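You operate a simulated robot arm through the tools that you are given. There is no shell and no other tool. Be economical: measure what you need, move in short steps, check, and stop when the job is done.

You run a simulated robot arm. Do the job below in one go: nothing can be reset, and whatever is moved stays where it is left.

Task
Wash the two brushes on the drainer and rack them at X25.
Fine: under the tap till no paint is left; turn the tap off.
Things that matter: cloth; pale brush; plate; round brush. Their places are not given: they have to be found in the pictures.

It is judged by the outcome, as a careful person would: the job done as asked, and still so three seconds after it is handed in. It fails if anything else is knocked over, pushed out of place, dropped, spilled or broken.

Robot
A 6-joint arm with a two-finger gripper, fixed in place. Base frame: the origin is at the foot of the arm, x ahead of it, y to its left, z up; the work surface is at about z = 900. Lengths are in mm, angles in rad, forces in N, time in s.
Its first joint turns from -2.897 to 2.897 rad. Payload 3.43 kg.
Tool frame: the origin (TCP) lies between the finger pads and is the grasp point; the fingertips stand 20 mm ahead of it; z points along the fingers, y is the line along which they close. Largest opening 190 mm; the body of the gripper starts 248 mm behind the TCP.
Orientation is that of the tool frame in the base frame, as [roll, pitch, yaw] about the fixed x, y, z axes, in that order (R = Rz(yaw) Ry(pitch) Rx(roll)). With the fingers straight down and closing along the base's y, the tool's x points along the base's -x, its y along +y and its z along -z.

Tools
- The arm moves only by the tool nudge_tool. Its argument "increments" is a list of rows, each a list of 3 entries, a list of its own where there are three numbers: the turn, a rotation vector about the tool's x, y, z in units of 4 degrees (1.0 is 4 degrees), then the shift along the tool's x, y, z in units of 40 mm (1.0 is 40 mm), then the gripper command, from -1 (shut) to 1 (fully open), values between in proportion. In form: [[[ax, ay, az], [tx, ty, tz], grip], ...]. A call has 1 to 8 rows; each row shifts and turns the commanded pose from where the row before left it, along the tool's axes as they then stand. A call with a number of a shift or a turn outside -1 to 1 is refused whole. Rows are played at 5 a second. More than 50 mm and 0.15 rad between two rows, or a gripper value outside its range, and nothing of the call is played. A pose out of reach is approached as far as the arm can. The call stops where the force on the tool passes 50 N (or 10 N more than at its start, if that is more) or the arm is blocked; 0.2 s more then pass. The fingers move at their own pace (about 45 mm/s each) and stop on an object; they squeeze with about 43 N. The grip force told is the motor's: it shows also when the fingers shut on nothing. Time passes only in rows, and 0.2 s behind the last, so rows that do not move let the fingers close. It gives the time, the measured TCP pose, the force on the tool (base axes), the opening and the grip force at its end, in the units of the frame above (readings bear some noise), with the torque about the TCP (base axes, N m) and any sound that the robot's microphone picked up.
- Cameras (640 x 400 px; columns grow to the right, rows downward): "scene" is fixed at [49.7, 499.4, 1620.4]; the picture's right is [-0.49, -0.87, 0.00], its down [-0.50, 0.28, -0.82] and it looks along [0.71, -0.40, -0.58] (base axes); focal length 214 px, centre (320, 200). "wrist" rides on the gripper at [70, -8, -288] in the tool frame; the picture's right is [0.12, 0.99, 0.00], its down [-0.96, 0.11, -0.25] and it looks along [-0.25, 0.03, 0.97] (tool axes); focal length 261 px, centre (320, 200).
- snapshot(camera): a new picture of that camera. No time passes.
- slide_trunk(by): slides the trunk up (or, below 0, down) by that many mm; the arm rides with it, the base frame stays. It gives what a move gives, with no picture.
- locate(camera, pixels): for up to 12 pixels [column, row] of the newest picture of that camera ("zoom" is the newest enlarged one), the place [x, y, z] in the base frame of the surface seen there, good to about 2 mm. No time passes.
- zoom(camera, box): a new picture of the part [left, top, right, bottom] of that camera's present view, enlarged. No time passes.
- finish_job(): hands the job in; it is judged then, once.

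Work in short steps. Measure before you move; look again where a grasp or a placing could have gone wrong, and mend it. You have 80 turns and 46 pictures in all, those below and enlarged ones among them. Open the gripper and draw the arm clear of the work before you hand the job in, unless the task says otherwise; then end with one line.

The tools are called after ">>>" as name(argument=value, ...) on one line, values as JSON. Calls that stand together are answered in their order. nudge_tool: Moves the arm, as the interface text tells. Its arguments: {"type":"object","properties":{"increments":{"type":"array","items":{"type":"array"}}},"required":["increments"]} The other tools are called the same way: slide_trunk (by) slides the trunk up or down; snapshot (camera) takes a picture; locate (camera, pixels) gives the place of the surface under pixels of a picture; zoom (camera, box) takes an enlarged picture of a part of a camera's view; finish_job () hands the job in.

At the start:

```text
time: 0.0
ee_pos: [550.0, 212.2, 1350.7]
tool_rot: [-3.142, 0.001, -3.141]
force: [0.0, -0.9, -0.3]
torque: [0.02, -0.01, 0.03]
finger_gap: 190.0
finger_force: 0.0
trunk travel left (down, up): [-175.0, 65.0]
```

scene: 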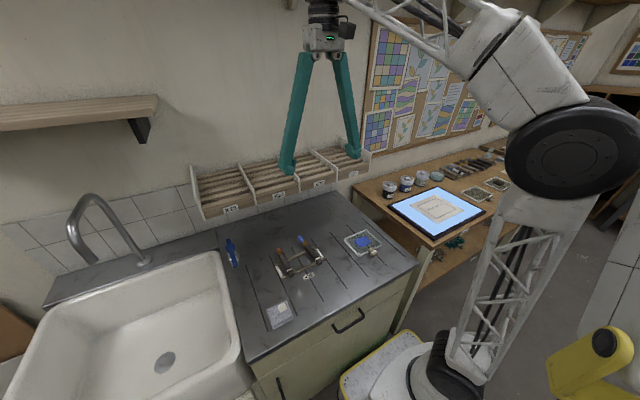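
wrist: 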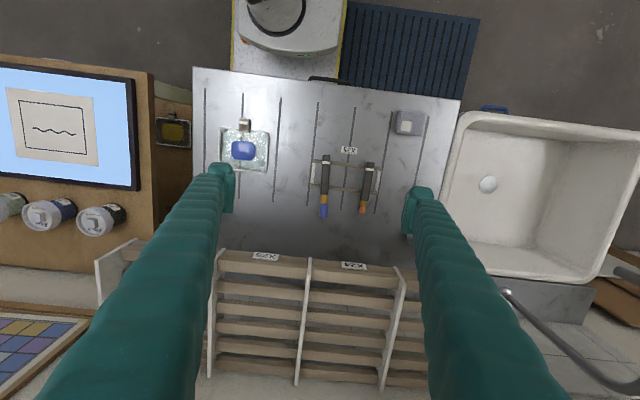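

The brushes seem to be on a small stand in the middle of the drainer (wrist px ~325,185 and ~365,185). I zoom in on the brushes, the rack labels and the tap.

>>> zoom(camera="wrist", box=[190, 70, 470, 270])

>>> zoom(camera="scene", box=[180, 130, 420, 340])

>>> zoom(camera="scene", box=[20, 170, 260, 400])

```text
2.00 times, centred on (330, 170) of wrist
```

zoom: 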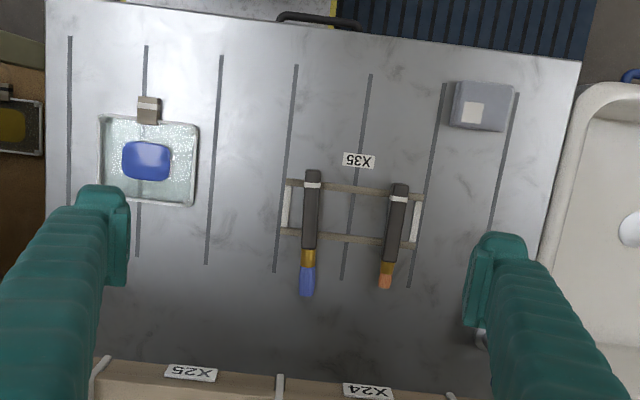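

```text
1.90 times, centred on (300, 235) of scene
```

zoom: 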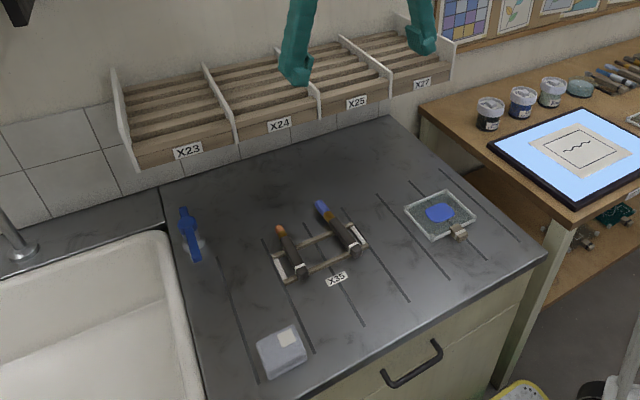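

```text
1.74 times, centred on (140, 285) of scene
```

zoom: 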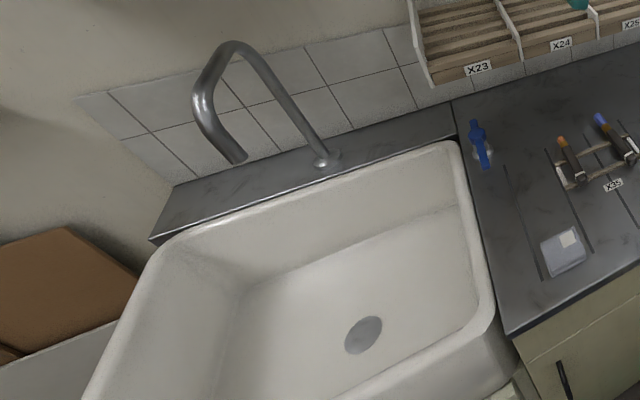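

Two brushes, blue-tipped and orange-tipped, lie on the X35 rest; a blue lever by the sink is likely the tap handle. I locate the key points.

>>> locate(camera="wrist", pixels=[[326, 160], [325, 180], [324, 197], [324, 212], [369, 166], [366, 185], [364, 200], [362, 211], [316, 188], [310, 162], [488, 184], [405, 122]])

>>> locate(camera="zoom", pixels=[[238, 160], [222, 138], [202, 95], [240, 45], [323, 162], [365, 335], [478, 125], [483, 165], [480, 145], [472, 190], [568, 250], [440, 150]])

>>> locate(camera="scene", pixels=[[231, 209], [285, 196], [319, 184], [354, 175], [280, 170], [312, 160], [340, 150], [270, 180], [305, 168], [230, 180], [315, 178], [365, 155]])

```text
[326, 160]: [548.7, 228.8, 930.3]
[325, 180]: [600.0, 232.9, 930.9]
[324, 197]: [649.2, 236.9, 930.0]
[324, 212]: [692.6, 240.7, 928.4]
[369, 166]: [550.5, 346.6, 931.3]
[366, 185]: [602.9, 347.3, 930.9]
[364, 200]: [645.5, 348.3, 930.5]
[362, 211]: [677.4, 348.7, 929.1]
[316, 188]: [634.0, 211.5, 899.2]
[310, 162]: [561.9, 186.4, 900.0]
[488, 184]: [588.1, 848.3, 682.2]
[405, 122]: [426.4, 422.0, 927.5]
```

```text
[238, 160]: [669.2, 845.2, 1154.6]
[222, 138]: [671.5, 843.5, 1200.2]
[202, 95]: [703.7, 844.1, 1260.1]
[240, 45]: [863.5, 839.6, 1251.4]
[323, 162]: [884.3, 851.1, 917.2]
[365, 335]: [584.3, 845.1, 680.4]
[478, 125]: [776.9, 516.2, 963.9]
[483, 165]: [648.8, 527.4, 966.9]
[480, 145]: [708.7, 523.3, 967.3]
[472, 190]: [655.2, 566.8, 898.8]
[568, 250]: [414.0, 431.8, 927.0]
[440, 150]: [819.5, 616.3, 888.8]
```

```text
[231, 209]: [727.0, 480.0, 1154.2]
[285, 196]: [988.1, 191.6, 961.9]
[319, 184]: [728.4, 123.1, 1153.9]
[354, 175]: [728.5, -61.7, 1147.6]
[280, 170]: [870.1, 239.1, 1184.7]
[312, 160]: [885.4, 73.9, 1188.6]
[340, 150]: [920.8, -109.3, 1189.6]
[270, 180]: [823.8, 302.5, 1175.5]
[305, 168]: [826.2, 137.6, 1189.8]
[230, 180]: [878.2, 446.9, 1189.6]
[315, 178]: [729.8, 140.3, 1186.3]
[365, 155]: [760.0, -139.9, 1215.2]
```

The rack floor is at z≈1180 and the spout outlet at about (669,845,1150). I look closer at the tap lever, the rack and the spout.

>>> zoom(camera="scene", box=[205, 225, 265, 285])

>>> zoom(camera="wrist", box=[80, 230, 440, 400])

```text
6.67 times, centred on (235, 255) of scene
```

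zoom: 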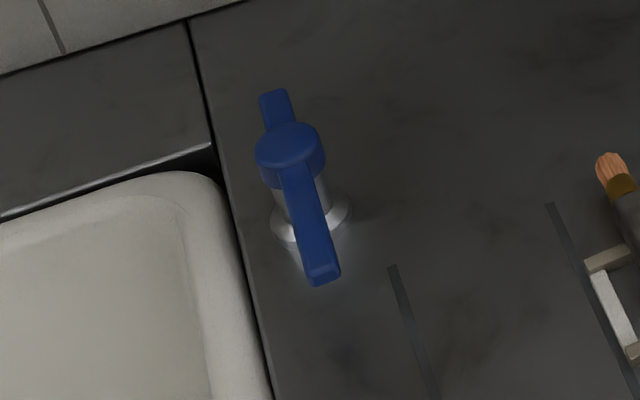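

```text
1.78 times, centred on (260, 315) of wrist
```

zoom: 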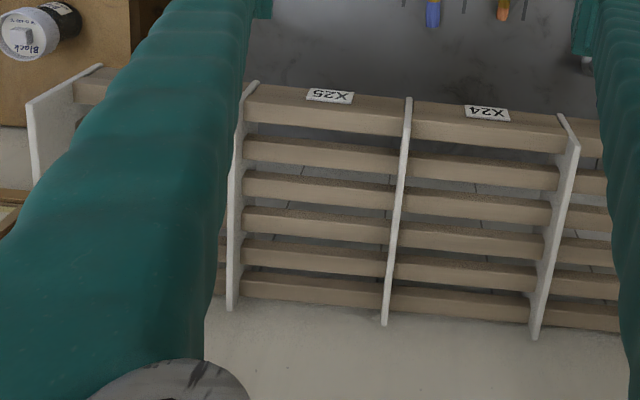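

I locate rack slats/dividers in this zoom.

>>> locate(camera="zoom", pixels=[[320, 110], [320, 140], [320, 178], [320, 212], [320, 245], [320, 285], [406, 110], [400, 200], [250, 95], [243, 190], [386, 310], [320, 160]])

>>> zoom(camera="scene", box=[205, 225, 265, 285])

```text
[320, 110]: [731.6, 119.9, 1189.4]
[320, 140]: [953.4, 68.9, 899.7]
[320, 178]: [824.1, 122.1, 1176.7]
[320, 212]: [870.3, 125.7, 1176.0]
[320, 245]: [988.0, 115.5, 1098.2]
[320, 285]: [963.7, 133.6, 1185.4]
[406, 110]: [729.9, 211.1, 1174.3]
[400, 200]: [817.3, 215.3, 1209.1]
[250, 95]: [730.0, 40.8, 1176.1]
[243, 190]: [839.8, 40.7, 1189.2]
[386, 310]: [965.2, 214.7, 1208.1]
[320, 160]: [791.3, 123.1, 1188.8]
```

```text
6.67 times, centred on (235, 255) of scene
```

zoom: 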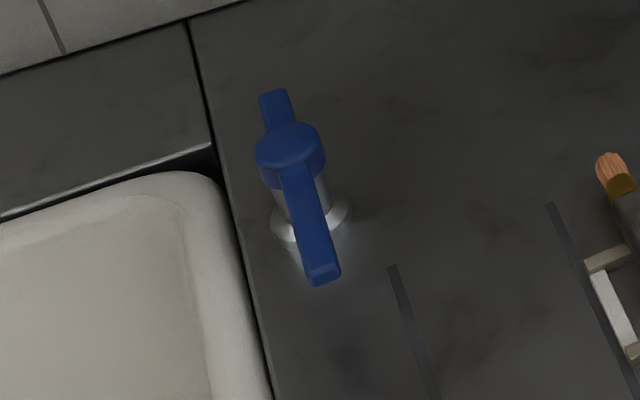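

I locate lever points in this zoom and on the sink rim / counter.

>>> locate(camera="zoom", pixels=[[272, 95], [285, 115], [270, 120], [292, 145], [295, 185], [315, 265], [320, 280], [305, 215], [278, 225], [340, 215], [228, 190], [300, 235]])

>>> locate(camera="wrist", pixels=[[326, 154], [334, 160], [318, 160], [330, 196], [319, 196], [335, 163], [372, 163], [365, 163], [374, 163], [378, 185], [345, 189], [345, 164]])

```text
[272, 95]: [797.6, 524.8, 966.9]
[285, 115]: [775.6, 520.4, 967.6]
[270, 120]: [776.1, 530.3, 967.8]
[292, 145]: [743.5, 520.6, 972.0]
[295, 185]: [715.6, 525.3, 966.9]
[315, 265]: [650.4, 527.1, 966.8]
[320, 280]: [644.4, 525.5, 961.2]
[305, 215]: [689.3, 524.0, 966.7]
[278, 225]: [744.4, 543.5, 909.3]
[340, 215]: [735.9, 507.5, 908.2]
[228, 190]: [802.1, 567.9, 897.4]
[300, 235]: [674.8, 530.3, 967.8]
```

```text
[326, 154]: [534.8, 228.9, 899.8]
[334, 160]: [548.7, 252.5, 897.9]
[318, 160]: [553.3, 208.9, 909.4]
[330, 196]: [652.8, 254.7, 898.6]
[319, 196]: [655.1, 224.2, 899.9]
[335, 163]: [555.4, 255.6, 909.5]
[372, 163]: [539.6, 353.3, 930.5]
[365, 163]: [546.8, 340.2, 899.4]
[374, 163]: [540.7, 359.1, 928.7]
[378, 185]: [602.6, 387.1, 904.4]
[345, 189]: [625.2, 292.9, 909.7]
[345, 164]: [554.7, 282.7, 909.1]
```

The lever's pivot is at about (742,524) with its long arm toward -x (end x=644, top z=967). I'll straddle the arm with a modest opening near its end, approaching from above.

>>> nudge_tool(increments=[[[0, 0, 0], [-0.36, 0.975, 0.4], -0.3], [[0, 0, 0], [-0.36, 0.975, 0.4], -0.3], [[0, 0, 0], [-0.36, 0.975, 0.4], -0.3], [[0, 0, 0], [-0.36, 0.975, 0.4], -0.3], [[0, 0, 0], [-0.36, 0.975, 0.4], -0.3], [[0, 0, 0], [-0.36, 0.975, 0.4], -0.3], [[0, 0, 0], [-0.36, 0.975, 0.4], -0.3], [[0, 0, 0], [-0.36, 0.975, 0.4], -0.3]])

```text
time: 1.8
ee_pos: [663.1, 523.5, 1221.2]
tool_rot: [3.14, 0.0, 3.142]
force: [0.0, 0.0, 0.6]
torque: [0.18, -0.11, 0.0]
finger_gap: 66.6
finger_force: 0.0
trunk travel left (down, up): [-175.0, 65.0]
```

The arm is above the lever. I take a wrist picture to check the alignment before going down.

>>> snapshot(camera="wrist")

```text
37 pictures are left
```

wrist: 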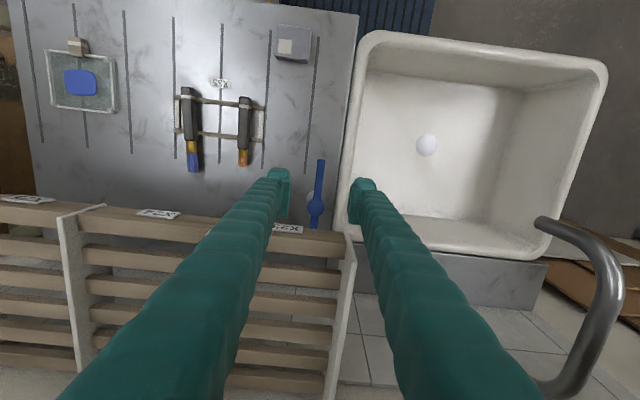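

The arm of the lever (px 320,165–225) lies between the fingers and the rack stays clear at x>728. I go down to TCP z≈962.

>>> nudge_tool(increments=[[[0, 0, 0], [0, 0, 0.8], -0.3], [[0, 0, 0], [0, 0, 0.8], -0.3], [[0, 0, 0], [0, 0, 0.8], -0.3], [[0, 0, 0], [0, 0, 0.8], -0.3], [[0, 0, 0], [0, 0, 0.8], -0.3], [[0, 0, 0], [0, 0, 0.8], -0.3], [[0, 0, 0], [0, 0, 0.8], -0.3], [[0, 0, 0], [0, 0, 0.85], -0.3]])

```text
time: 3.6
ee_pos: [665.3, 523.5, 962.2]
tool_rot: [3.14, 0.002, -3.141]
force: [-0.7, -0.9, -0.2]
torque: [0.04, -0.02, 0.02]
finger_gap: 66.3
finger_force: 0.0
trunk travel left (down, up): [-175.0, 65.0]
```

The fingers straddle the lever. I push gently toward +y (the -y finger meets the lever) and watch the force.

>>> nudge_tool(increments=[[[0, 0, 0], [0, 0.35, 0], -0.3], [[0, 0, 0], [0, 0.25, 0], -0.3], [[0, 0, 0], [0, 0.25, 0], -0.3], [[0, 0, 0], [0, 0.25, 0], -0.3]])

>>> zoom(camera="scene", box=[40, 170, 280, 400])

```text
time: 4.8
ee_pos: [666.4, 562.9, 962.2]
tool_rot: [-3.134, 0.001, -3.14]
force: [16.8, -46.1, 1.6]
torque: [-0.11, -0.06, 0.37]
finger_gap: 92.1
finger_force: 22.6
trunk travel left (down, up): [-175.0, 65.0]
stopped in row 4: the force on the tool passed its limit at 51 N (the readings are from after the stop); the commanded pose is now the measured one
```

```text
1.74 times, centred on (160, 285) of scene
```

zoom: 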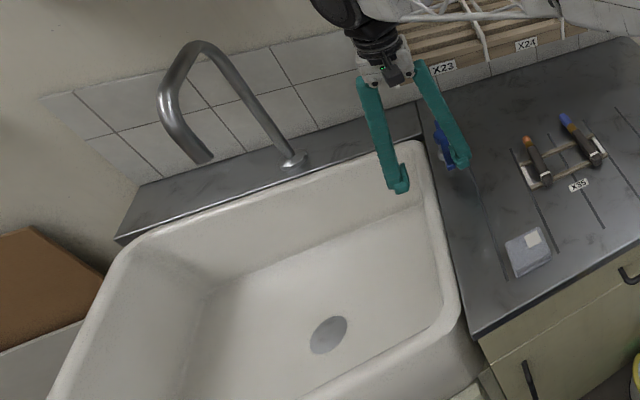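

The lever didn't yield toward +y: the finger was pushed open to 92 mm. I back off and push toward -y instead.

>>> nudge_tool(increments=[[[0, 0, 0], [0, -0.5, 0], -0.3], [[0, 0, 0], [0, -0.5, 0], -0.3], [[0, 0, 0], [0, -0.4, 0], -0.3], [[0, 0, 0], [0, -0.3, 0], -0.3], [[0, 0, 0], [0, -0.3, 0], -0.3], [[0, 0, 0], [0, -0.3, 0], -0.3]])

>>> snapshot(camera="wrist")

```text
time: 6.2
ee_pos: [662.3, 477.4, 963.2]
tool_rot: [-3.137, -0.002, -3.14]
force: [0.2, -0.3, -0.2]
torque: [-0.04, -0.02, -0.01]
finger_gap: 66.4
finger_force: 0.1
trunk travel left (down, up): [-175.0, 65.0]
```

```text
35 pictures are left
```

wrist: 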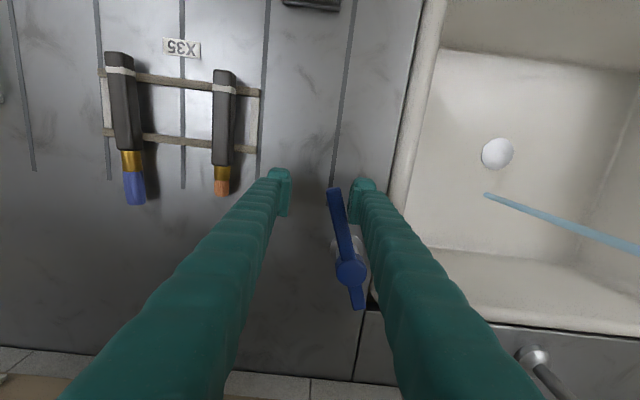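

Water runs (blue stream at px 485,195→640,245). I open the tap somewhat further, to about 35–40°.

>>> nudge_tool(increments=[[[0, 0, 0], [-0.12, -0.3, 0], -0.3], [[0, 0, 0], [-0.12, -0.3, 0], -0.3], [[0, 0, 0], [-0.12, -0.25, 0], -0.3]])

>>> snapshot(camera="scene")

```text
time: 7.0
ee_pos: [678.6, 441.5, 963.7]
tool_rot: [-3.136, -0.002, -3.14]
force: [-0.5, 0.0, -0.3]
torque: [-0.03, -0.04, -0.01]
finger_gap: 66.7
finger_force: 0.0
trunk travel left (down, up): [-175.0, 65.0]
```

```text
34 pictures are left
```

scene: 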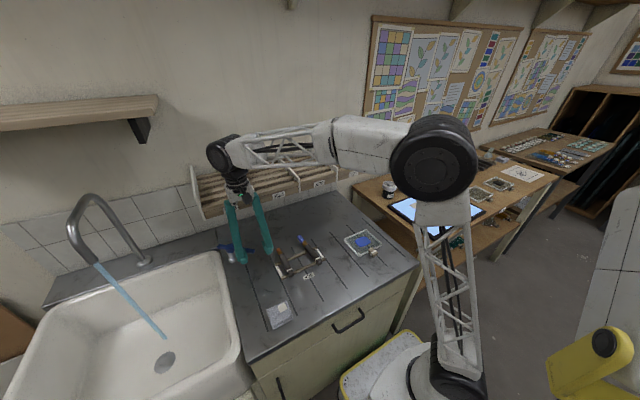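

I locate points along the water stream, and lever, then pull up.

>>> locate(camera="scene", pixels=[[97, 264], [115, 284], [130, 302], [147, 320], [165, 338], [150, 110], [80, 125]])

>>> nudge_tool(increments=[[[0, 0, 0], [0, 0, -0.8], -0.3], [[0, 0, 0], [0, 0, -0.8], -0.3], [[0, 0, 0], [0, 0, -0.5], -0.3]])

```text
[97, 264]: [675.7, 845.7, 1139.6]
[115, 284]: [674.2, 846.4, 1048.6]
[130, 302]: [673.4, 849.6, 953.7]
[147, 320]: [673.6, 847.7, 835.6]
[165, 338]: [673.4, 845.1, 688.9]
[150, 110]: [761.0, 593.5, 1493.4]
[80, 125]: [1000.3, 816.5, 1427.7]
```

```text
time: 7.8
ee_pos: [678.4, 443.8, 1046.2]
tool_rot: [-3.136, -0.001, -3.139]
force: [0.4, 0.6, -0.7]
torque: [0.0, 0.01, 0.01]
finger_gap: 66.4
finger_force: 0.1
trunk travel left (down, up): [-175.0, 65.0]
```

The stream is vertical at (674,846). Now I go above the orange brush handle at about (592,347) with a narrow opening.

>>> nudge_tool(increments=[[[0, 0, 0], [0.72, -0.8, 0], -0.58], [[0, 0, 0], [0.72, -0.81, 0], -0.58], [[0, 0, 0], [0.72, -0.81, 0], -0.58], [[0, 0, 0], [0, 0, 0.5], -0.58]])

>>> snapshot(camera="wrist")

```text
time: 8.8
ee_pos: [592.4, 345.5, 1028.5]
tool_rot: [-3.137, 0.0, -3.139]
force: [0.8, -0.7, -0.1]
torque: [0.06, -0.11, -0.05]
finger_gap: 39.9
finger_force: 0.1
trunk travel left (down, up): [-175.0, 65.0]
```

```text
33 pictures are left
```

wrist: 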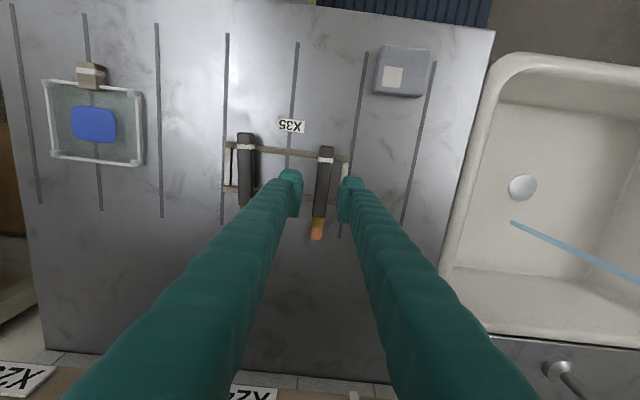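

I check the brush and rest geometry from this view.

>>> locate(camera="wrist", pixels=[[326, 148], [325, 165], [323, 185], [321, 205], [319, 222], [316, 238], [332, 165], [318, 165], [348, 170], [232, 170], [305, 153], [300, 195]])

>>> zoom(camera="wrist", box=[210, 120, 390, 250])

```text
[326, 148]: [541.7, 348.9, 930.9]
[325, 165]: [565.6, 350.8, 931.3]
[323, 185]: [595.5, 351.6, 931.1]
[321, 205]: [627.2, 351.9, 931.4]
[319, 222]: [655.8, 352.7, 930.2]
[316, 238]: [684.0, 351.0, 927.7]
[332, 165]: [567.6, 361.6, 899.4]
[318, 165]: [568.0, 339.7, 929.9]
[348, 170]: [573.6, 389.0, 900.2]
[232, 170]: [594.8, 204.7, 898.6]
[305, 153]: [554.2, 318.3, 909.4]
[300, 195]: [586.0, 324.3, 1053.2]
```

```text
3.08 times, centred on (300, 185) of wrist
```

zoom: 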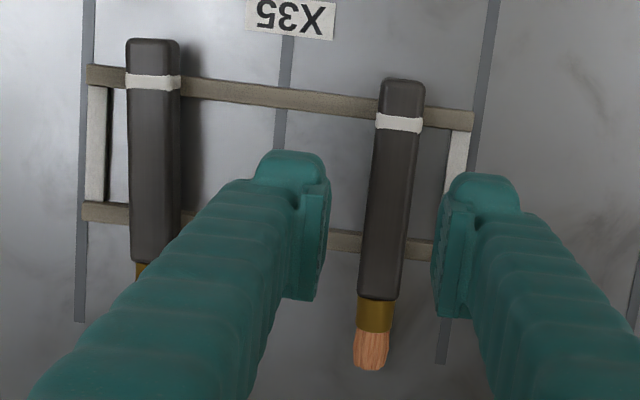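

The handle centre is at y≈350.5, top 931. I shift 5 mm, descend to TCP z≈931 and close.

>>> nudge_tool(increments=[[[0, 0, 0], [0, 0.12, 0.6], -0.58], [[0, 0, 0], [0, 0, 0.6], -0.58], [[0, 0, 0], [0, 0, 0.6], -0.58], [[0, 0, 0], [0, 0, 0.62], -0.58], [[0, 0, 0], [0, 0, 0], -1], [[0, 0, 0], [0, 0, 0], -1], [[0, 0, 0], [0, 0, 0], -1]])

```text
time: 10.4
ee_pos: [590.6, 349.6, 932.3]
tool_rot: [-3.135, -0.003, -3.138]
force: [-1.1, -1.0, 2.1]
torque: [-0.01, -0.1, 0.01]
finger_gap: 20.6
finger_force: 42.9
trunk travel left (down, up): [-175.0, 65.0]
```

Gripped (gap 20.6, 43 N). I lift it and start turning it about the vertical toward the stream's direction (51°).

>>> nudge_tool(increments=[[[0, 0, 0], [0, 0, -0.9], -1], [[0, 0, 0], [0, 0, -0.9], -1], [[0, 0, -1], [0, 0, -0.2], -1], [[0, 0, -1], [0, 0, -0.2], -1], [[0, 0, -1], [0, 0, -0.2], -1], [[0, 0, -1], [0, 0, -0.2], -1], [[0, 0, -1], [0, 0, -0.2], -1], [[0, 0, -1], [0, 0, -0.2], -1]])

>>> nudge_tool(increments=[[[0, 0, -1], [0, 0, 0], -1], [[0, 0, -1], [0, 0, 0], -1], [[0, 0, -1], [0, 0, 0], -1], [[0, 0, -1], [0, 0, 0], -1], [[0, 0, -1], [0, 0, 0], -1], [[0, 0, -1], [0, 0, 0], -1], [[0, 0, -0.87], [0, 0, 0], -1]])

>>> snapshot(camera="wrist")

```text
time: 12.2
ee_pos: [593.4, 350.7, 1050.9]
tool_rot: [-3.14, -0.005, -2.719]
force: [0.6, 0.0, -1.2]
torque: [-0.02, 0.02, -0.01]
finger_gap: 20.4
finger_force: 42.9
trunk travel left (down, up): [-175.0, 65.0]
```

```text
time: 13.8
ee_pos: [592.2, 351.1, 1050.4]
tool_rot: [-3.139, -0.007, -2.239]
force: [-0.1, 0.4, -2.0]
torque: [-0.04, 0.0, -0.01]
finger_gap: 21.0
finger_force: 43.1
trunk travel left (down, up): [-175.0, 65.0]
```

```text
31 pictures are left
```

wrist: 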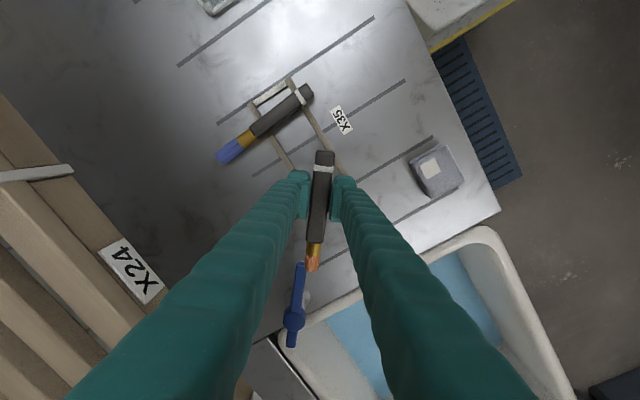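

Blue in the sink suggests water is pooling; I check with the scene camera.

>>> zoom(camera="scene", box=[0, 180, 320, 400])

```text
1.82 times, centred on (160, 290) of scene
```

zoom: 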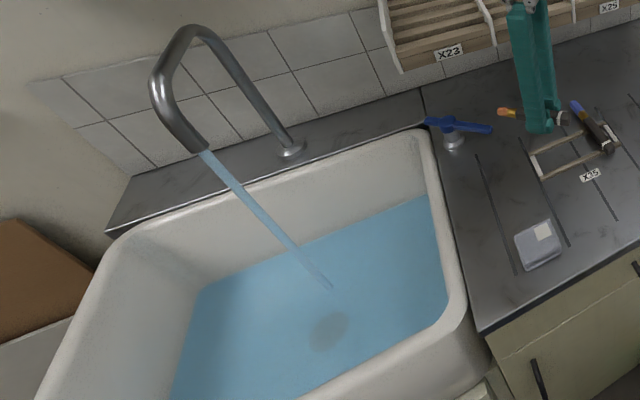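

The sink is filling. I measure the level at once.

>>> locate(camera="zoom", pixels=[[250, 320], [400, 280], [330, 290], [420, 210], [360, 215]])

```text
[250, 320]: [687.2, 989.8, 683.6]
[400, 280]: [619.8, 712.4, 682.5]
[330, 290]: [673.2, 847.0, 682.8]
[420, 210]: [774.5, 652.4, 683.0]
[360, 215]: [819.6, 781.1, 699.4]
```

Level is just 3 mm above the bottom, so there is ample margin. I carry the brush toward the stream.

>>> nudge_tool(increments=[[[0, 0, 0], [-0.885, 0.61, 0], -1], [[0, 0, 0], [-0.885, 0.61, 0], -1], [[0, 0, 0], [-0.885, 0.61, 0], -1], [[0, 0, 0], [-0.885, 0.61, 0], -1], [[0, 0, 0], [-0.885, 0.61, 0], -1], [[0, 0, 0], [-0.885, 0.61, 0], -1], [[0, 0, 0], [-0.885, 0.61, 0], -1], [[0, 0, 0], [-0.885, 0.61, 0], -1]])

>>> nudge_tool(increments=[[[0, -1, 0], [0, 0, 0], -1], [[0, -1, 0], [0, 0, 0], -1], [[0, -1, 0], [0, 0, 0], -1], [[0, -1, 0], [0, 0, 0], -1], [[0, -1, 0], [0, 0, 0], -1], [[0, 0, 0], [-0.44, 0.407, 0.515], -1], [[0, 0, 0], [-0.44, 0.407, 0.515], -1], [[0, 0, 0], [-0.44, 0.407, 0.515], -1]])

>>> zoom(camera="scene", box=[0, 180, 320, 400])

```text
time: 15.6
ee_pos: [615.6, 693.9, 1048.4]
tool_rot: [-3.14, -0.007, -2.24]
force: [-0.1, 0.3, -0.9]
torque: [0.16, -0.01, -0.01]
finger_gap: 20.7
finger_force: 42.8
trunk travel left (down, up): [-175.0, 65.0]
```

```text
time: 17.4
ee_pos: [621.3, 779.8, 1010.4]
tool_rot: [-3.141, 0.345, -2.24]
force: [-0.4, -0.5, -0.5]
torque: [0.09, -0.05, 0.02]
finger_gap: 20.5
finger_force: 43.0
trunk travel left (down, up): [-175.0, 65.0]
```

```text
1.82 times, centred on (160, 290) of scene
```

zoom: 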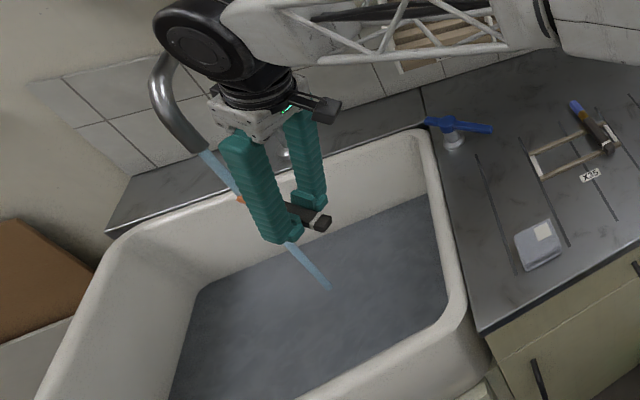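

The brush is at the stream (orange seen at px 240,200 of the zoom). I check from the wrist.

>>> zoom(camera="wrist", box=[220, 120, 460, 320])

```text
2.00 times, centred on (340, 220) of wrist
```

zoom: 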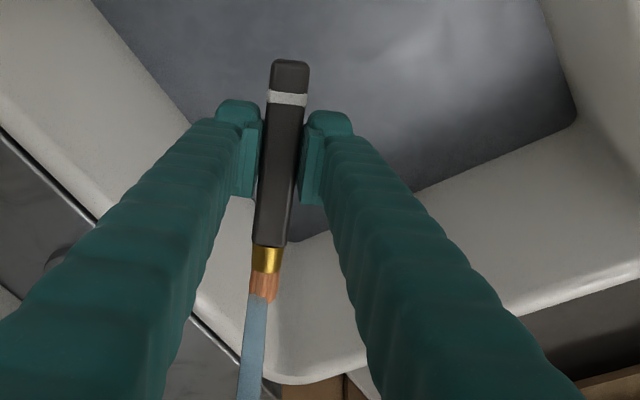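

Stream hits the bristles. I dwell, moving the brush slowly in and out through the stream.

>>> nudge_tool(increments=[[[0, 0, 0], [-0.2, 0, 0.07], -1], [[0, 0, 0], [0, 0, 0], -1], [[0, 0, 0], [-0.2, 0, 0.07], -1], [[0, 0, 0], [0, 0, 0], -1], [[0, 0, 0], [0.2, 0, -0.07], -1], [[0, 0, 0], [0, 0, 0], -1], [[0, 0, 0], [0.2, 0, -0.07], -1], [[0, 0, 0], [0, 0, 0], -1]])

>>> zoom(camera="wrist", box=[220, 120, 460, 320])

```text
time: 19.2
ee_pos: [621.1, 780.1, 1007.6]
tool_rot: [-3.139, 0.344, -2.239]
force: [-0.2, -0.5, -0.9]
torque: [0.02, 0.0, 0.02]
finger_gap: 20.6
finger_force: 43.4
trunk travel left (down, up): [-175.0, 65.0]
```

```text
2.00 times, centred on (340, 220) of wrist
```

zoom: 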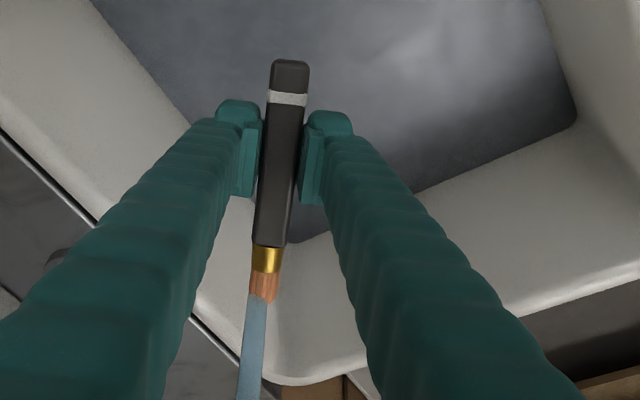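

Colour isn't clearly changed; I dwell longer with the bristle base in the stream as well, then pull it out to inspect.

>>> nudge_tool(increments=[[[0, 0, 0], [-0.2, 0, 0.07], -1], [[0, 0, 0], [-0.15, 0.1, 0.05], -1], [[0, 0, 0], [0, -0.2, 0], -1], [[0, 0, 0], [0, 0.1, 0], -1], [[0, 0, 0], [0.2, 0, -0.07], -1], [[0, 0, 0], [0, 0, 0], -1], [[0, 0, 0], [0.15, 0, -0.05], -1], [[0, 0, 0], [0, 0, 0], -1]])

>>> nudge_tool(increments=[[[0, 0, 0], [0, 0, 0], -1], [[0, 0, 0], [0, 0, 0], -1], [[0, 0, 0], [0, 0, 0], -1], [[0, 0, 0], [0, 0, 0], -1], [[0, 0, 0], [0, 0, 0], -1], [[0, 0, 0], [0, 0, 0], -1], [[0, 0, 0], [0.8, 0, -0.27], -1], [[0, 0, 0], [0.8, 0, -0.27], -1]])

>>> zoom(camera="wrist", box=[270, 160, 390, 300])

>>> zoom(camera="scene", box=[80, 220, 200, 320])

```text
time: 21.0
ee_pos: [621.8, 779.0, 1007.9]
tool_rot: [-3.141, 0.344, -2.238]
force: [-0.6, 0.2, -0.3]
torque: [-0.02, 0.01, 0.01]
finger_gap: 20.7
finger_force: 42.4
trunk travel left (down, up): [-175.0, 65.0]
```

```text
time: 22.8
ee_pos: [578.9, 726.7, 1006.9]
tool_rot: [-3.14, 0.344, -2.241]
force: [0.1, 0.4, -1.6]
torque: [-0.08, 0.03, 0.0]
finger_gap: 20.6
finger_force: 43.0
trunk travel left (down, up): [-175.0, 65.0]
```

```text
2.86 times, centred on (330, 230) of wrist
```

zoom: 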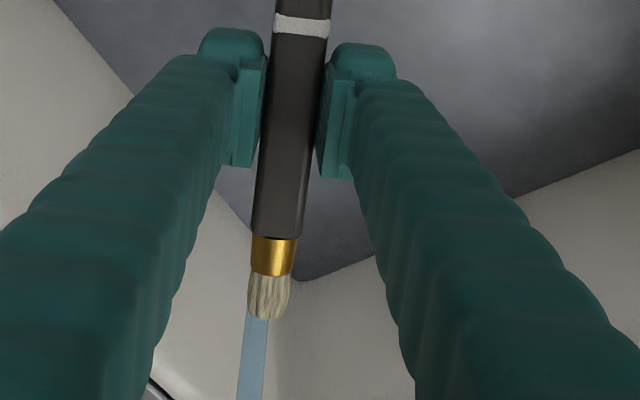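

```text
4.00 times, centred on (140, 270) of scene
```

zoom: 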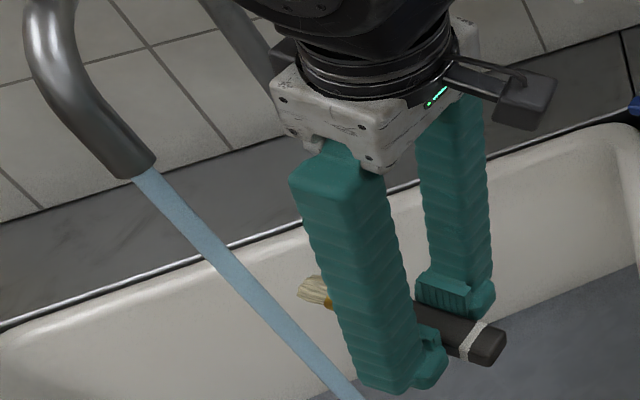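

The bristles are now pale and clean. I untilt, lift, and turn back the yaw for the rack.

>>> nudge_tool(increments=[[[0, 1, 0], [0, 0, 0], -1], [[0, 1, 0], [0, 0, 0], -1], [[0, 1, 0], [0, 0, 0], -1], [[0, 1, 0], [0, 0, 0], -1], [[0, 0.95, 0], [0, 0, 0], -1], [[0, 0, 0.95], [0.6, 0, -0.9], -1], [[0, 0, 0.95], [0.6, 0, -0.9], -1], [[0, 0, 0.95], [0.6, 0, -0.9], -1]])

>>> nudge_tool(increments=[[[0, 0, 1], [0, -0.7, -0.5], -1], [[0, 0, 1], [0, -0.7, -0.5], -1], [[0, 0, 1], [0, -0.7, -0.5], -1], [[0, 0, 1], [0, -0.7, -0.5], -1], [[0, 0, 1], [0, -0.7, -0.5], -1], [[0, 0, 1], [0, -0.7, -0.5], -1], [[0, 0, 1], [0, -0.7, -0.5], -1], [[0, 0, 1], [0, -0.7, -0.5], -1]])

>>> zoom(camera="scene", box=[0, 130, 400, 400])

```text
time: 24.6
ee_pos: [529.2, 672.7, 1116.0]
tool_rot: [-3.139, -0.003, -2.441]
force: [0.5, 0.8, -1.0]
torque: [-0.05, 0.1, 0.0]
finger_gap: 20.8
finger_force: 42.8
trunk travel left (down, up): [-175.0, 65.0]
```

```text
time: 26.4
ee_pos: [628.2, 475.1, 1276.5]
tool_rot: [-3.14, 0.0, -2.998]
force: [-0.3, 0.0, -0.7]
torque: [-0.08, -0.03, -0.02]
finger_gap: 20.8
finger_force: 43.3
trunk travel left (down, up): [-175.0, 65.0]
```

```text
1.48 times, centred on (200, 265) of scene
```

zoom: 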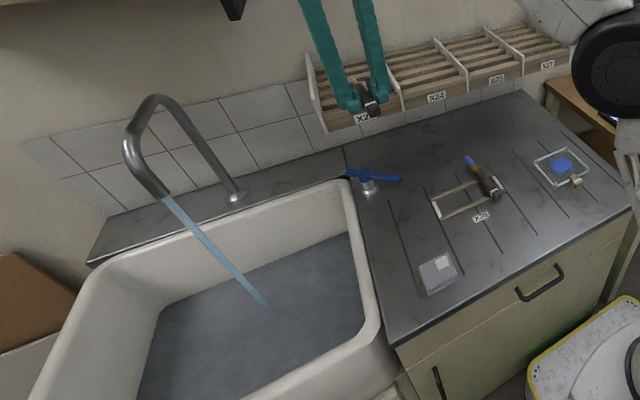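

The brush is held above. I measure the water level for safety.

>>> locate(camera="zoom", pixels=[[200, 340], [320, 270], [270, 310], [340, 240]])

>>> nudge_tool(increments=[[[0, 0, 1], [-0.2, -0.95, 0], -1], [[0, 0, 1], [-0.2, -0.95, 0], -1], [[0, 0, 0.05], [-0.2, -0.95, 0], -1], [[0, 0, 0], [-0.2, -0.95, 0], -1], [[0, 0, 0], [-0.2, -0.95, 0], -1], [[0, 0, 0], [-0.2, -0.95, 0], -1], [[0, 0, 0], [-0.2, -0.95, 0], -1]])

```text
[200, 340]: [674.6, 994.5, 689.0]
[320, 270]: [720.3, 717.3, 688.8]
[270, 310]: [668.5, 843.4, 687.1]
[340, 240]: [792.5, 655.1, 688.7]
```

```text
time: 28.0
ee_pos: [691.2, 210.0, 1275.1]
tool_rot: [-3.139, 0.0, -3.14]
force: [0.0, -0.1, -0.4]
torque: [-0.17, -0.03, 0.02]
finger_gap: 20.5
finger_force: 42.7
trunk travel left (down, up): [-175.0, 65.0]
```

The water level rises only about 0.4 mm/s, fine. I move over bay X25 at (805,165) and lower to just above the slats.

>>> nudge_tool(increments=[[[0, 0, 0], [-0.95, -0.38, 0], -1], [[0, 0, 0], [-0.95, -0.38, 0], -1], [[0, 0, 0], [-0.95, -0.37, 0], -1], [[0, 0, 0], [0, 0, 0.5], -1], [[0, 0, 0], [0, 0, 0.5], -1]])

>>> snapshot(camera="wrist")

```text
time: 29.2
ee_pos: [807.3, 165.6, 1235.8]
tool_rot: [-3.139, 0.0, -3.141]
force: [-0.4, -1.0, -0.2]
torque: [0.0, 0.03, 0.01]
finger_gap: 20.5
finger_force: 43.3
trunk travel left (down, up): [-175.0, 65.0]
```

```text
23 pictures are left
```

wrist: 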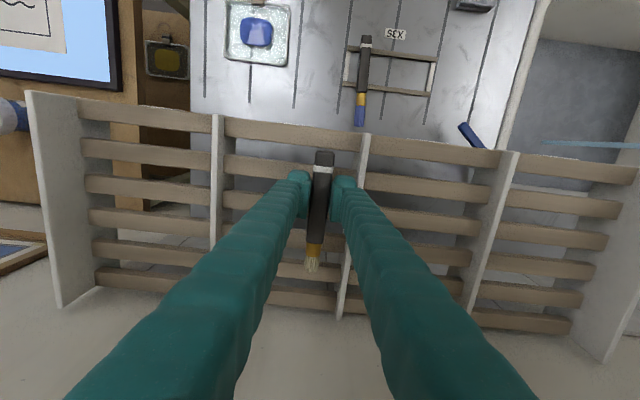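

The brush is aligned over bay X25. I shift 5 mm from the divider, lower until nearly touching, and open slightly.

>>> nudge_tool(increments=[[[0, 0, 0], [0, -0.12, 0.3], -1], [[0, 0, 0], [0, 0, 0.25], -1], [[0, 0, 0], [0, 0, 0.05], -1], [[0, 0, 0], [0, 0, 0], -1]])

```text
time: 30.2
ee_pos: [804.7, 160.6, 1212.1]
tool_rot: [-3.141, -0.001, 3.142]
force: [-0.5, -0.7, -0.8]
torque: [0.0, -0.01, 0.01]
finger_gap: 20.8
finger_force: 43.3
trunk travel left (down, up): [-175.0, 65.0]
```

Nearly touching (slats at z≈1189, brush bottom ≈1190). I release slowly and lift.

>>> nudge_tool(increments=[[[0, 0, 0], [0, 0, 0], -0.65], [[0, 0, 0], [0, 0, 0], -0.6], [[0, 0, 0], [0, 0, 0], -0.6], [[0, 0, 0], [0, 0, -0.4], -0.6], [[0, 0, 0], [0, 0, -0.8], -0.6], [[0, 0, 0], [0, 0, -0.8], -0.6]])

>>> snapshot(camera="wrist")

```text
time: 31.6
ee_pos: [800.1, 161.7, 1284.5]
tool_rot: [3.141, 0.007, 3.141]
force: [0.9, -0.4, 0.3]
torque: [0.0, 0.0, 0.0]
finger_gap: 37.9
finger_force: 0.1
out of reach, approached as far as the arm can: row 6
trunk travel left (down, up): [-175.0, 65.0]
```

```text
22 pictures are left
```

wrist: 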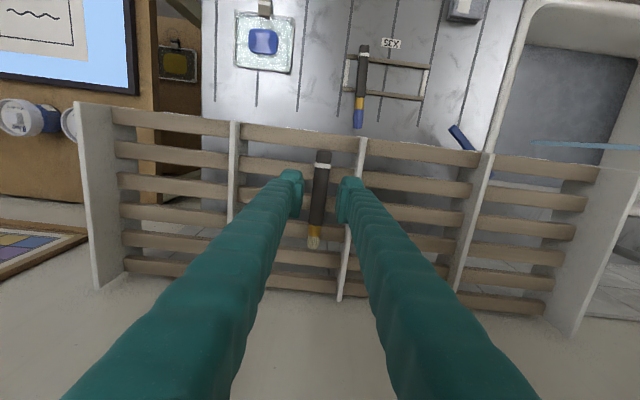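

The brush lies in bay X25. Now I measure the blue brush again.

>>> locate(camera="wrist", pixels=[[364, 52], [363, 70], [361, 90], [360, 104], [359, 122], [318, 165], [316, 200], [314, 240]])

>>> nudge_tool(increments=[[[0, 0, 0], [0.9, 0.3, 0.4], -0.58], [[0, 0, 0], [0.9, 0.3, 0], -0.58], [[0, 0, 0], [0.9, 0.3, 0], -0.58], [[0, 0, 0], [0.9, 0.3, 0.4], -0.58], [[0, 0, 0], [0.9, 0.3, 0.4], -0.58], [[0, 0, 0], [0.7, 0.3, 0.8], -0.58], [[0, 0, 0], [0, 0, 1], -0.58], [[0, 0, 0], [0, 0, 1], -0.58]])

>>> nudge_tool(increments=[[[0, 0, 0], [0, 0, 1], -0.58], [[0, 0, 0], [0, 0, 1], -0.58]])

>>> snapshot(camera="wrist")

```text
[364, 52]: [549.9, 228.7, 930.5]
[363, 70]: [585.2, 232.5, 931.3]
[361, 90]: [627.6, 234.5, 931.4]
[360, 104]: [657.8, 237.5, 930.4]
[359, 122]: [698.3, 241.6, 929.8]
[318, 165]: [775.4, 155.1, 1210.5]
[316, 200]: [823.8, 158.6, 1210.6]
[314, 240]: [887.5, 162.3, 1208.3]
```

```text
time: 33.4
ee_pos: [596.3, 232.1, 1123.8]
tool_rot: [-3.14, -0.001, 3.14]
force: [0.1, 0.3, 0.6]
torque: [0.0, -0.06, 0.0]
finger_gap: 39.9
finger_force: 0.1
trunk travel left (down, up): [-175.0, 65.0]
```

```text
time: 34.0
ee_pos: [594.7, 230.9, 1044.1]
tool_rot: [-3.14, 0.0, 3.14]
force: [0.1, 0.4, 0.6]
torque: [0.0, -0.05, 0.0]
finger_gap: 40.0
finger_force: 0.2
trunk travel left (down, up): [-175.0, 65.0]
```

```text
21 pictures are left
```

wrist: 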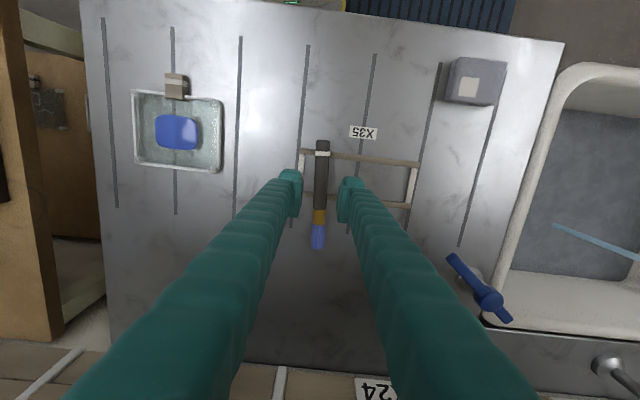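

Blue brush at (592,232.8), skewed ~4.7°. I align yaw, descend to z≈931 and grasp.

>>> nudge_tool(increments=[[[0, 0, -1], [0.06, 0.05, 0], -0.58], [[0, 0, -0.18], [0, 0, 0.7], -0.58], [[0, 0, 0], [0, 0, 0.7], -0.58], [[0, 0, 0], [0, 0, 0.7], -0.58], [[0, 0, 0], [0, 0, 0.7], -0.58], [[0, 0, 0], [0, 0, 0], -1], [[0, 0, 0], [0, 0, 0], -1], [[0, 0, 0], [0, 0, 0], -1]])

```text
time: 35.8
ee_pos: [592.4, 233.4, 932.1]
tool_rot: [3.141, 0.001, -3.059]
force: [-1.4, -1.4, 1.5]
torque: [0.02, -0.04, -0.03]
finger_gap: 20.7
finger_force: 43.2
trunk travel left (down, up): [-175.0, 65.0]
```

Gripped. Lift and yaw toward the stream.

>>> nudge_tool(increments=[[[0, 0, 0], [0, 0, -0.9], -1], [[0, 0, 0], [0, 0, -0.9], -1], [[0, 0, -1], [0, 0, -0.3], -1], [[0, 0, -1], [0, 0, -0.3], -1], [[0, 0, -1], [0, 0, -0.3], -1], [[0, 0, -1], [0, 0, -0.3], -1], [[0, 0, -1], [0, 0, -0.3], -1], [[0, 0, -1], [0, 0, -0.3], -1]])

>>> nudge_tool(increments=[[[0, 0, -1], [0, 0, 0], -1], [[0, 0, -1], [0, 0, 0], -1], [[0, 0, -1], [0, 0, 0], -1], [[0, 0, -1], [0, 0, 0], -1], [[0, 0, -1], [0, 0, 0], -1], [[0, 0, -0.69], [0, 0, 0], -1], [[0, 0, 0], [-0.93, 0.672, 0], -1], [[0, 0, 0], [-0.93, 0.672, 0], -1]])

>>> nudge_tool(increments=[[[0, 0, 0], [-0.93, 0.672, 0], -1], [[0, 0, 0], [-0.93, 0.672, 0], -1], [[0, 0, 0], [-0.93, 0.672, 0], -1], [[0, 0, 0], [-0.93, 0.672, 0], -1], [[0, 0, 0], [-0.93, 0.672, 0], -1], [[0, 0, 0], [-0.93, 0.672, 0], -1], [[0, 0, 0], [-0.93, 0.672, 0], -1], [[0, 0, 0], [-0.93, 0.672, 0], -1]])

```text
time: 37.6
ee_pos: [591.7, 234.2, 1075.6]
tool_rot: [-3.138, 0.001, -2.64]
force: [0.8, 0.1, -0.1]
torque: [-0.03, 0.04, 0.0]
finger_gap: 20.6
finger_force: 43.4
trunk travel left (down, up): [-175.0, 65.0]
```

```text
time: 39.4
ee_pos: [593.8, 326.5, 1075.1]
tool_rot: [-3.138, 0.0, -2.242]
force: [0.0, 0.2, 0.2]
torque: [0.16, -0.04, 0.0]
finger_gap: 20.7
finger_force: 42.8
trunk travel left (down, up): [-175.0, 65.0]
```

```text
time: 41.2
ee_pos: [612.0, 693.1, 1076.1]
tool_rot: [-3.141, -0.002, -2.242]
force: [-0.2, 0.4, -0.8]
torque: [0.15, -0.01, 0.02]
finger_gap: 20.7
finger_force: 43.0
trunk travel left (down, up): [-175.0, 65.0]
```

On track; I tilt 20° outward and put the bristles into the stream.

>>> nudge_tool(increments=[[[0, -1, 0], [0, 0, 0], -1], [[0, -1, 0], [0, 0, 0], -1], [[0, -1, 0], [0, 0, 0], -1], [[0, -1, 0], [0, 0, 0], -1], [[0, -1, 0], [0, 0, 0], -1], [[0, 0, 0], [-0.328, 0.408, 0.75], -1], [[0, 0, 0], [-0.328, 0.408, 0.75], -1], [[0, 0, 0], [-0.328, 0.408, 0.75], -1]])

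>>> zoom(camera="wrist", box=[220, 120, 460, 320])

```text
time: 43.0
ee_pos: [618.3, 775.5, 1003.9]
tool_rot: [-3.139, 0.351, -2.242]
force: [-0.3, -0.4, -0.2]
torque: [0.04, 0.02, 0.02]
finger_gap: 20.2
finger_force: 43.0
trunk travel left (down, up): [-175.0, 65.0]
```

```text
2.00 times, centred on (340, 220) of wrist
```

zoom: 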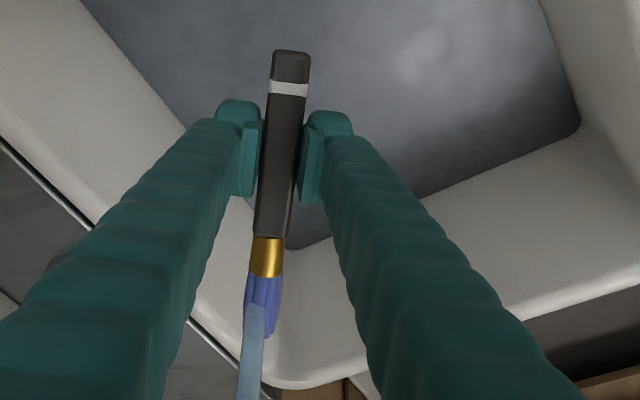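

The stream hits the blue bristles. I dwell with slow in-and-out moves, then withdraw to inspect.

>>> nudge_tool(increments=[[[0, 0, 0], [-0.2, 0, 0.07], -1], [[0, 0, 0], [-0.15, 0.1, 0.05], -1], [[0, 0, 0], [0, -0.2, 0], -1], [[0, 0, 0], [0, 0.1, 0], -1], [[0, 0, 0], [0.2, 0, -0.07], -1], [[0, 0, 0], [0, 0, 0], -1], [[0, 0, 0], [0.15, 0, -0.05], -1], [[0, 0, 0], [0, 0, 0], -1]])

>>> nudge_tool(increments=[[[0, 0, 0], [0, 0, 0], -1], [[0, 0, 0], [0, 0, 0], -1], [[0, 0, 0], [0, 0, 0], -1], [[0, 0, 0], [0, 0, 0], -1], [[0, 0, 0], [0, 0, 0], -1], [[0, 0, 0], [0, 0, 0], -1], [[0, 0, 0], [0, 0, 0], -1], [[0, 0, 0], [0, 0, 0], -1]])

>>> nudge_tool(increments=[[[0, 0, 0], [-0.2, 0, 0.07], -1], [[0, 0, 0], [0, 0, 0], -1], [[0, 0, 0], [0, 0, 0], -1], [[0, 0, 0], [0.2, 0, -0.07], -1], [[0, 0, 0], [0, 0, 0], -1], [[0, 0, 0], [0, 0, 0], -1], [[0, 0, 0], [0.8, 0, -0.27], -1], [[0, 0, 0], [0.8, 0, -0.27], -1]])

>>> zoom(camera="wrist", box=[270, 160, 390, 300])

>>> zoom(camera="scene", box=[80, 200, 280, 340])

```text
time: 44.8
ee_pos: [617.3, 775.2, 1003.2]
tool_rot: [-3.139, 0.348, -2.243]
force: [0.1, -0.3, -0.4]
torque: [-0.03, 0.04, 0.0]
finger_gap: 20.3
finger_force: 42.9
trunk travel left (down, up): [-175.0, 65.0]
```

```text
time: 46.6
ee_pos: [616.7, 775.5, 1004.6]
tool_rot: [-3.14, 0.348, -2.242]
force: [-0.5, 0.0, -0.7]
torque: [-0.05, 0.02, -0.01]
finger_gap: 20.5
finger_force: 43.3
trunk travel left (down, up): [-175.0, 65.0]
```

```text
time: 48.4
ee_pos: [574.9, 723.8, 1001.7]
tool_rot: [-3.139, 0.348, -2.244]
force: [-0.3, 0.5, -0.7]
torque: [-0.11, 0.02, -0.02]
finger_gap: 20.8
finger_force: 42.8
trunk travel left (down, up): [-175.0, 65.0]
```

```text
2.86 times, centred on (330, 230) of wrist
```

zoom: 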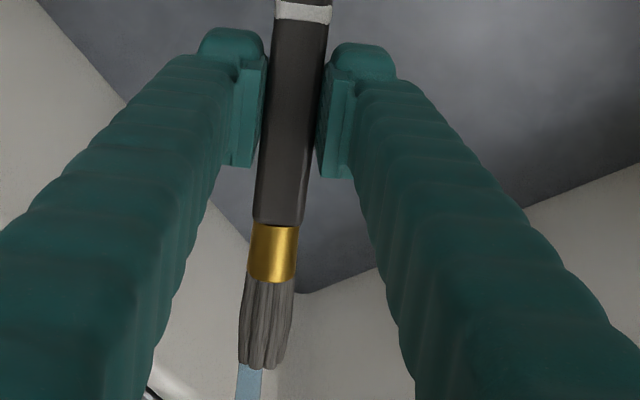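

```text
2.86 times, centred on (180, 270) of scene
```

zoom: 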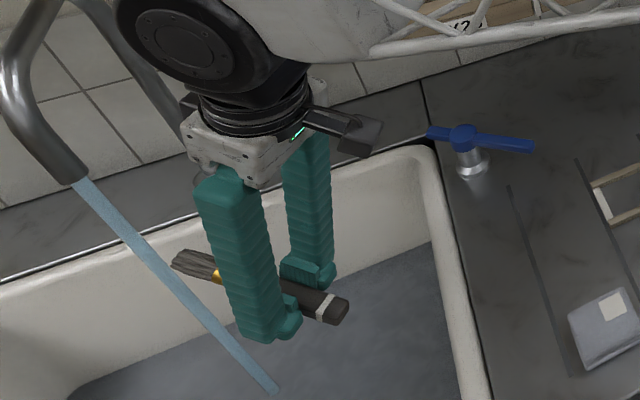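

The bristles are now uniformly grey-brown with no blue. One more short dip to confirm the colour no longer changes.

>>> nudge_tool(increments=[[[0, 0, 0], [-0.8, 0, 0.27], -1], [[0, 0, 0], [-0.9, 0, 0.3], -1], [[0, 0, 0], [0, 0, 0], -1], [[0, 0, 0], [0, 0, 0], -1], [[0, 0, 0], [0, 0, 0], -1], [[0, 0, 0], [0, 0, 0], -1], [[0, 0, 0], [0.9, 0, -0.3], -1], [[0, 0, 0], [0.8, 0, -0.27], -1]])

>>> zoom(camera="wrist", box=[270, 160, 390, 300])

```text
time: 50.2
ee_pos: [575.7, 721.8, 1001.4]
tool_rot: [-3.139, 0.346, -2.243]
force: [0.1, 0.3, -1.9]
torque: [-0.1, 0.0, 0.02]
finger_gap: 20.4
finger_force: 42.5
trunk travel left (down, up): [-175.0, 65.0]
```

```text
2.86 times, centred on (330, 230) of wrist
```

zoom: 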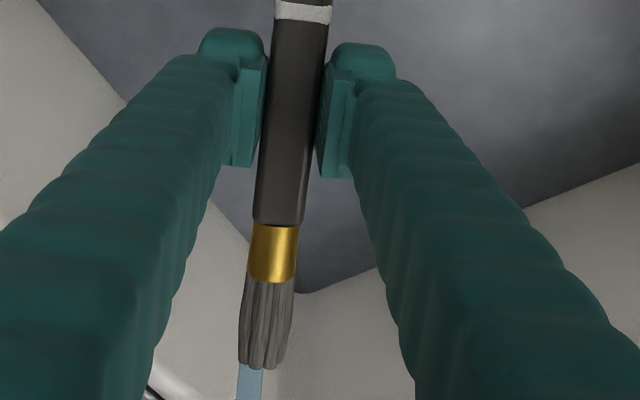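

Unchanged: it's clean. I untilt, lift and turn back toward the rack as before.

>>> nudge_tool(increments=[[[0, 1, 0], [0, 0, 0], -1], [[0, 1, 0], [0, 0, 0], -1], [[0, 1, 0], [0, 0, 0], -1], [[0, 1, 0], [0, 0, 0], -1], [[0, 0.96, 0], [0, 0, 0], -1], [[0, 0, 0.95], [0.6, 0, -0.9], -1], [[0, 0, 0.95], [0.6, 0, -0.9], -1], [[0, 0, 0.95], [0.6, 0, -0.9], -1]])

>>> nudge_tool(increments=[[[0, 0, 1], [0, -0.7, -0.5], -1], [[0, 0, 1], [0, -0.7, -0.5], -1], [[0, 0, 1], [0, -0.7, -0.5], -1], [[0, 0, 1], [0, -0.7, -0.5], -1], [[0, 0, 1], [0, -0.7, -0.5], -1], [[0, 0, 1], [0, -0.7, -0.5], -1], [[0, 0, 1], [0, -0.7, -0.5], -1], [[0, 0, 1], [0, -0.7, -0.5], -1]])

>>> nudge_tool(increments=[[[0, 0, 1], [0, -0.95, 0], -1], [[0, 0, 1], [0, -0.95, 0], -1], [[0, 0, 0.03], [0, -0.95, 0], -1], [[0, 0, 0], [0, -0.95, 0], -1], [[0, 0, 0], [-0.2, -0.95, 0], -1], [[0, 0, 0], [-0.2, -0.95, 0], -1], [[0, 0, 0], [-0.2, -0.95, 0], -1], [[0, 0, 0], [-0.2, -0.95, 0], -1]])

```text
time: 52.0
ee_pos: [527.6, 670.1, 1109.4]
tool_rot: [-3.141, 0.0, -2.444]
force: [0.8, 0.0, -1.3]
torque: [-0.11, 0.13, -0.02]
finger_gap: 20.7
finger_force: 43.3
trunk travel left (down, up): [-175.0, 65.0]
```

```text
time: 53.8
ee_pos: [625.0, 471.8, 1270.9]
tool_rot: [3.141, 0.002, -3.001]
force: [-0.3, -0.4, -0.2]
torque: [-0.09, -0.01, 0.01]
finger_gap: 20.5
finger_force: 43.2
trunk travel left (down, up): [-175.0, 65.0]
```

```text
time: 55.6
ee_pos: [663.5, 167.9, 1272.0]
tool_rot: [3.141, 0.004, -3.141]
force: [1.1, 0.8, -1.0]
torque: [-0.15, -0.04, 0.01]
finger_gap: 20.6
finger_force: 43.4
trunk travel left (down, up): [-175.0, 65.0]
```

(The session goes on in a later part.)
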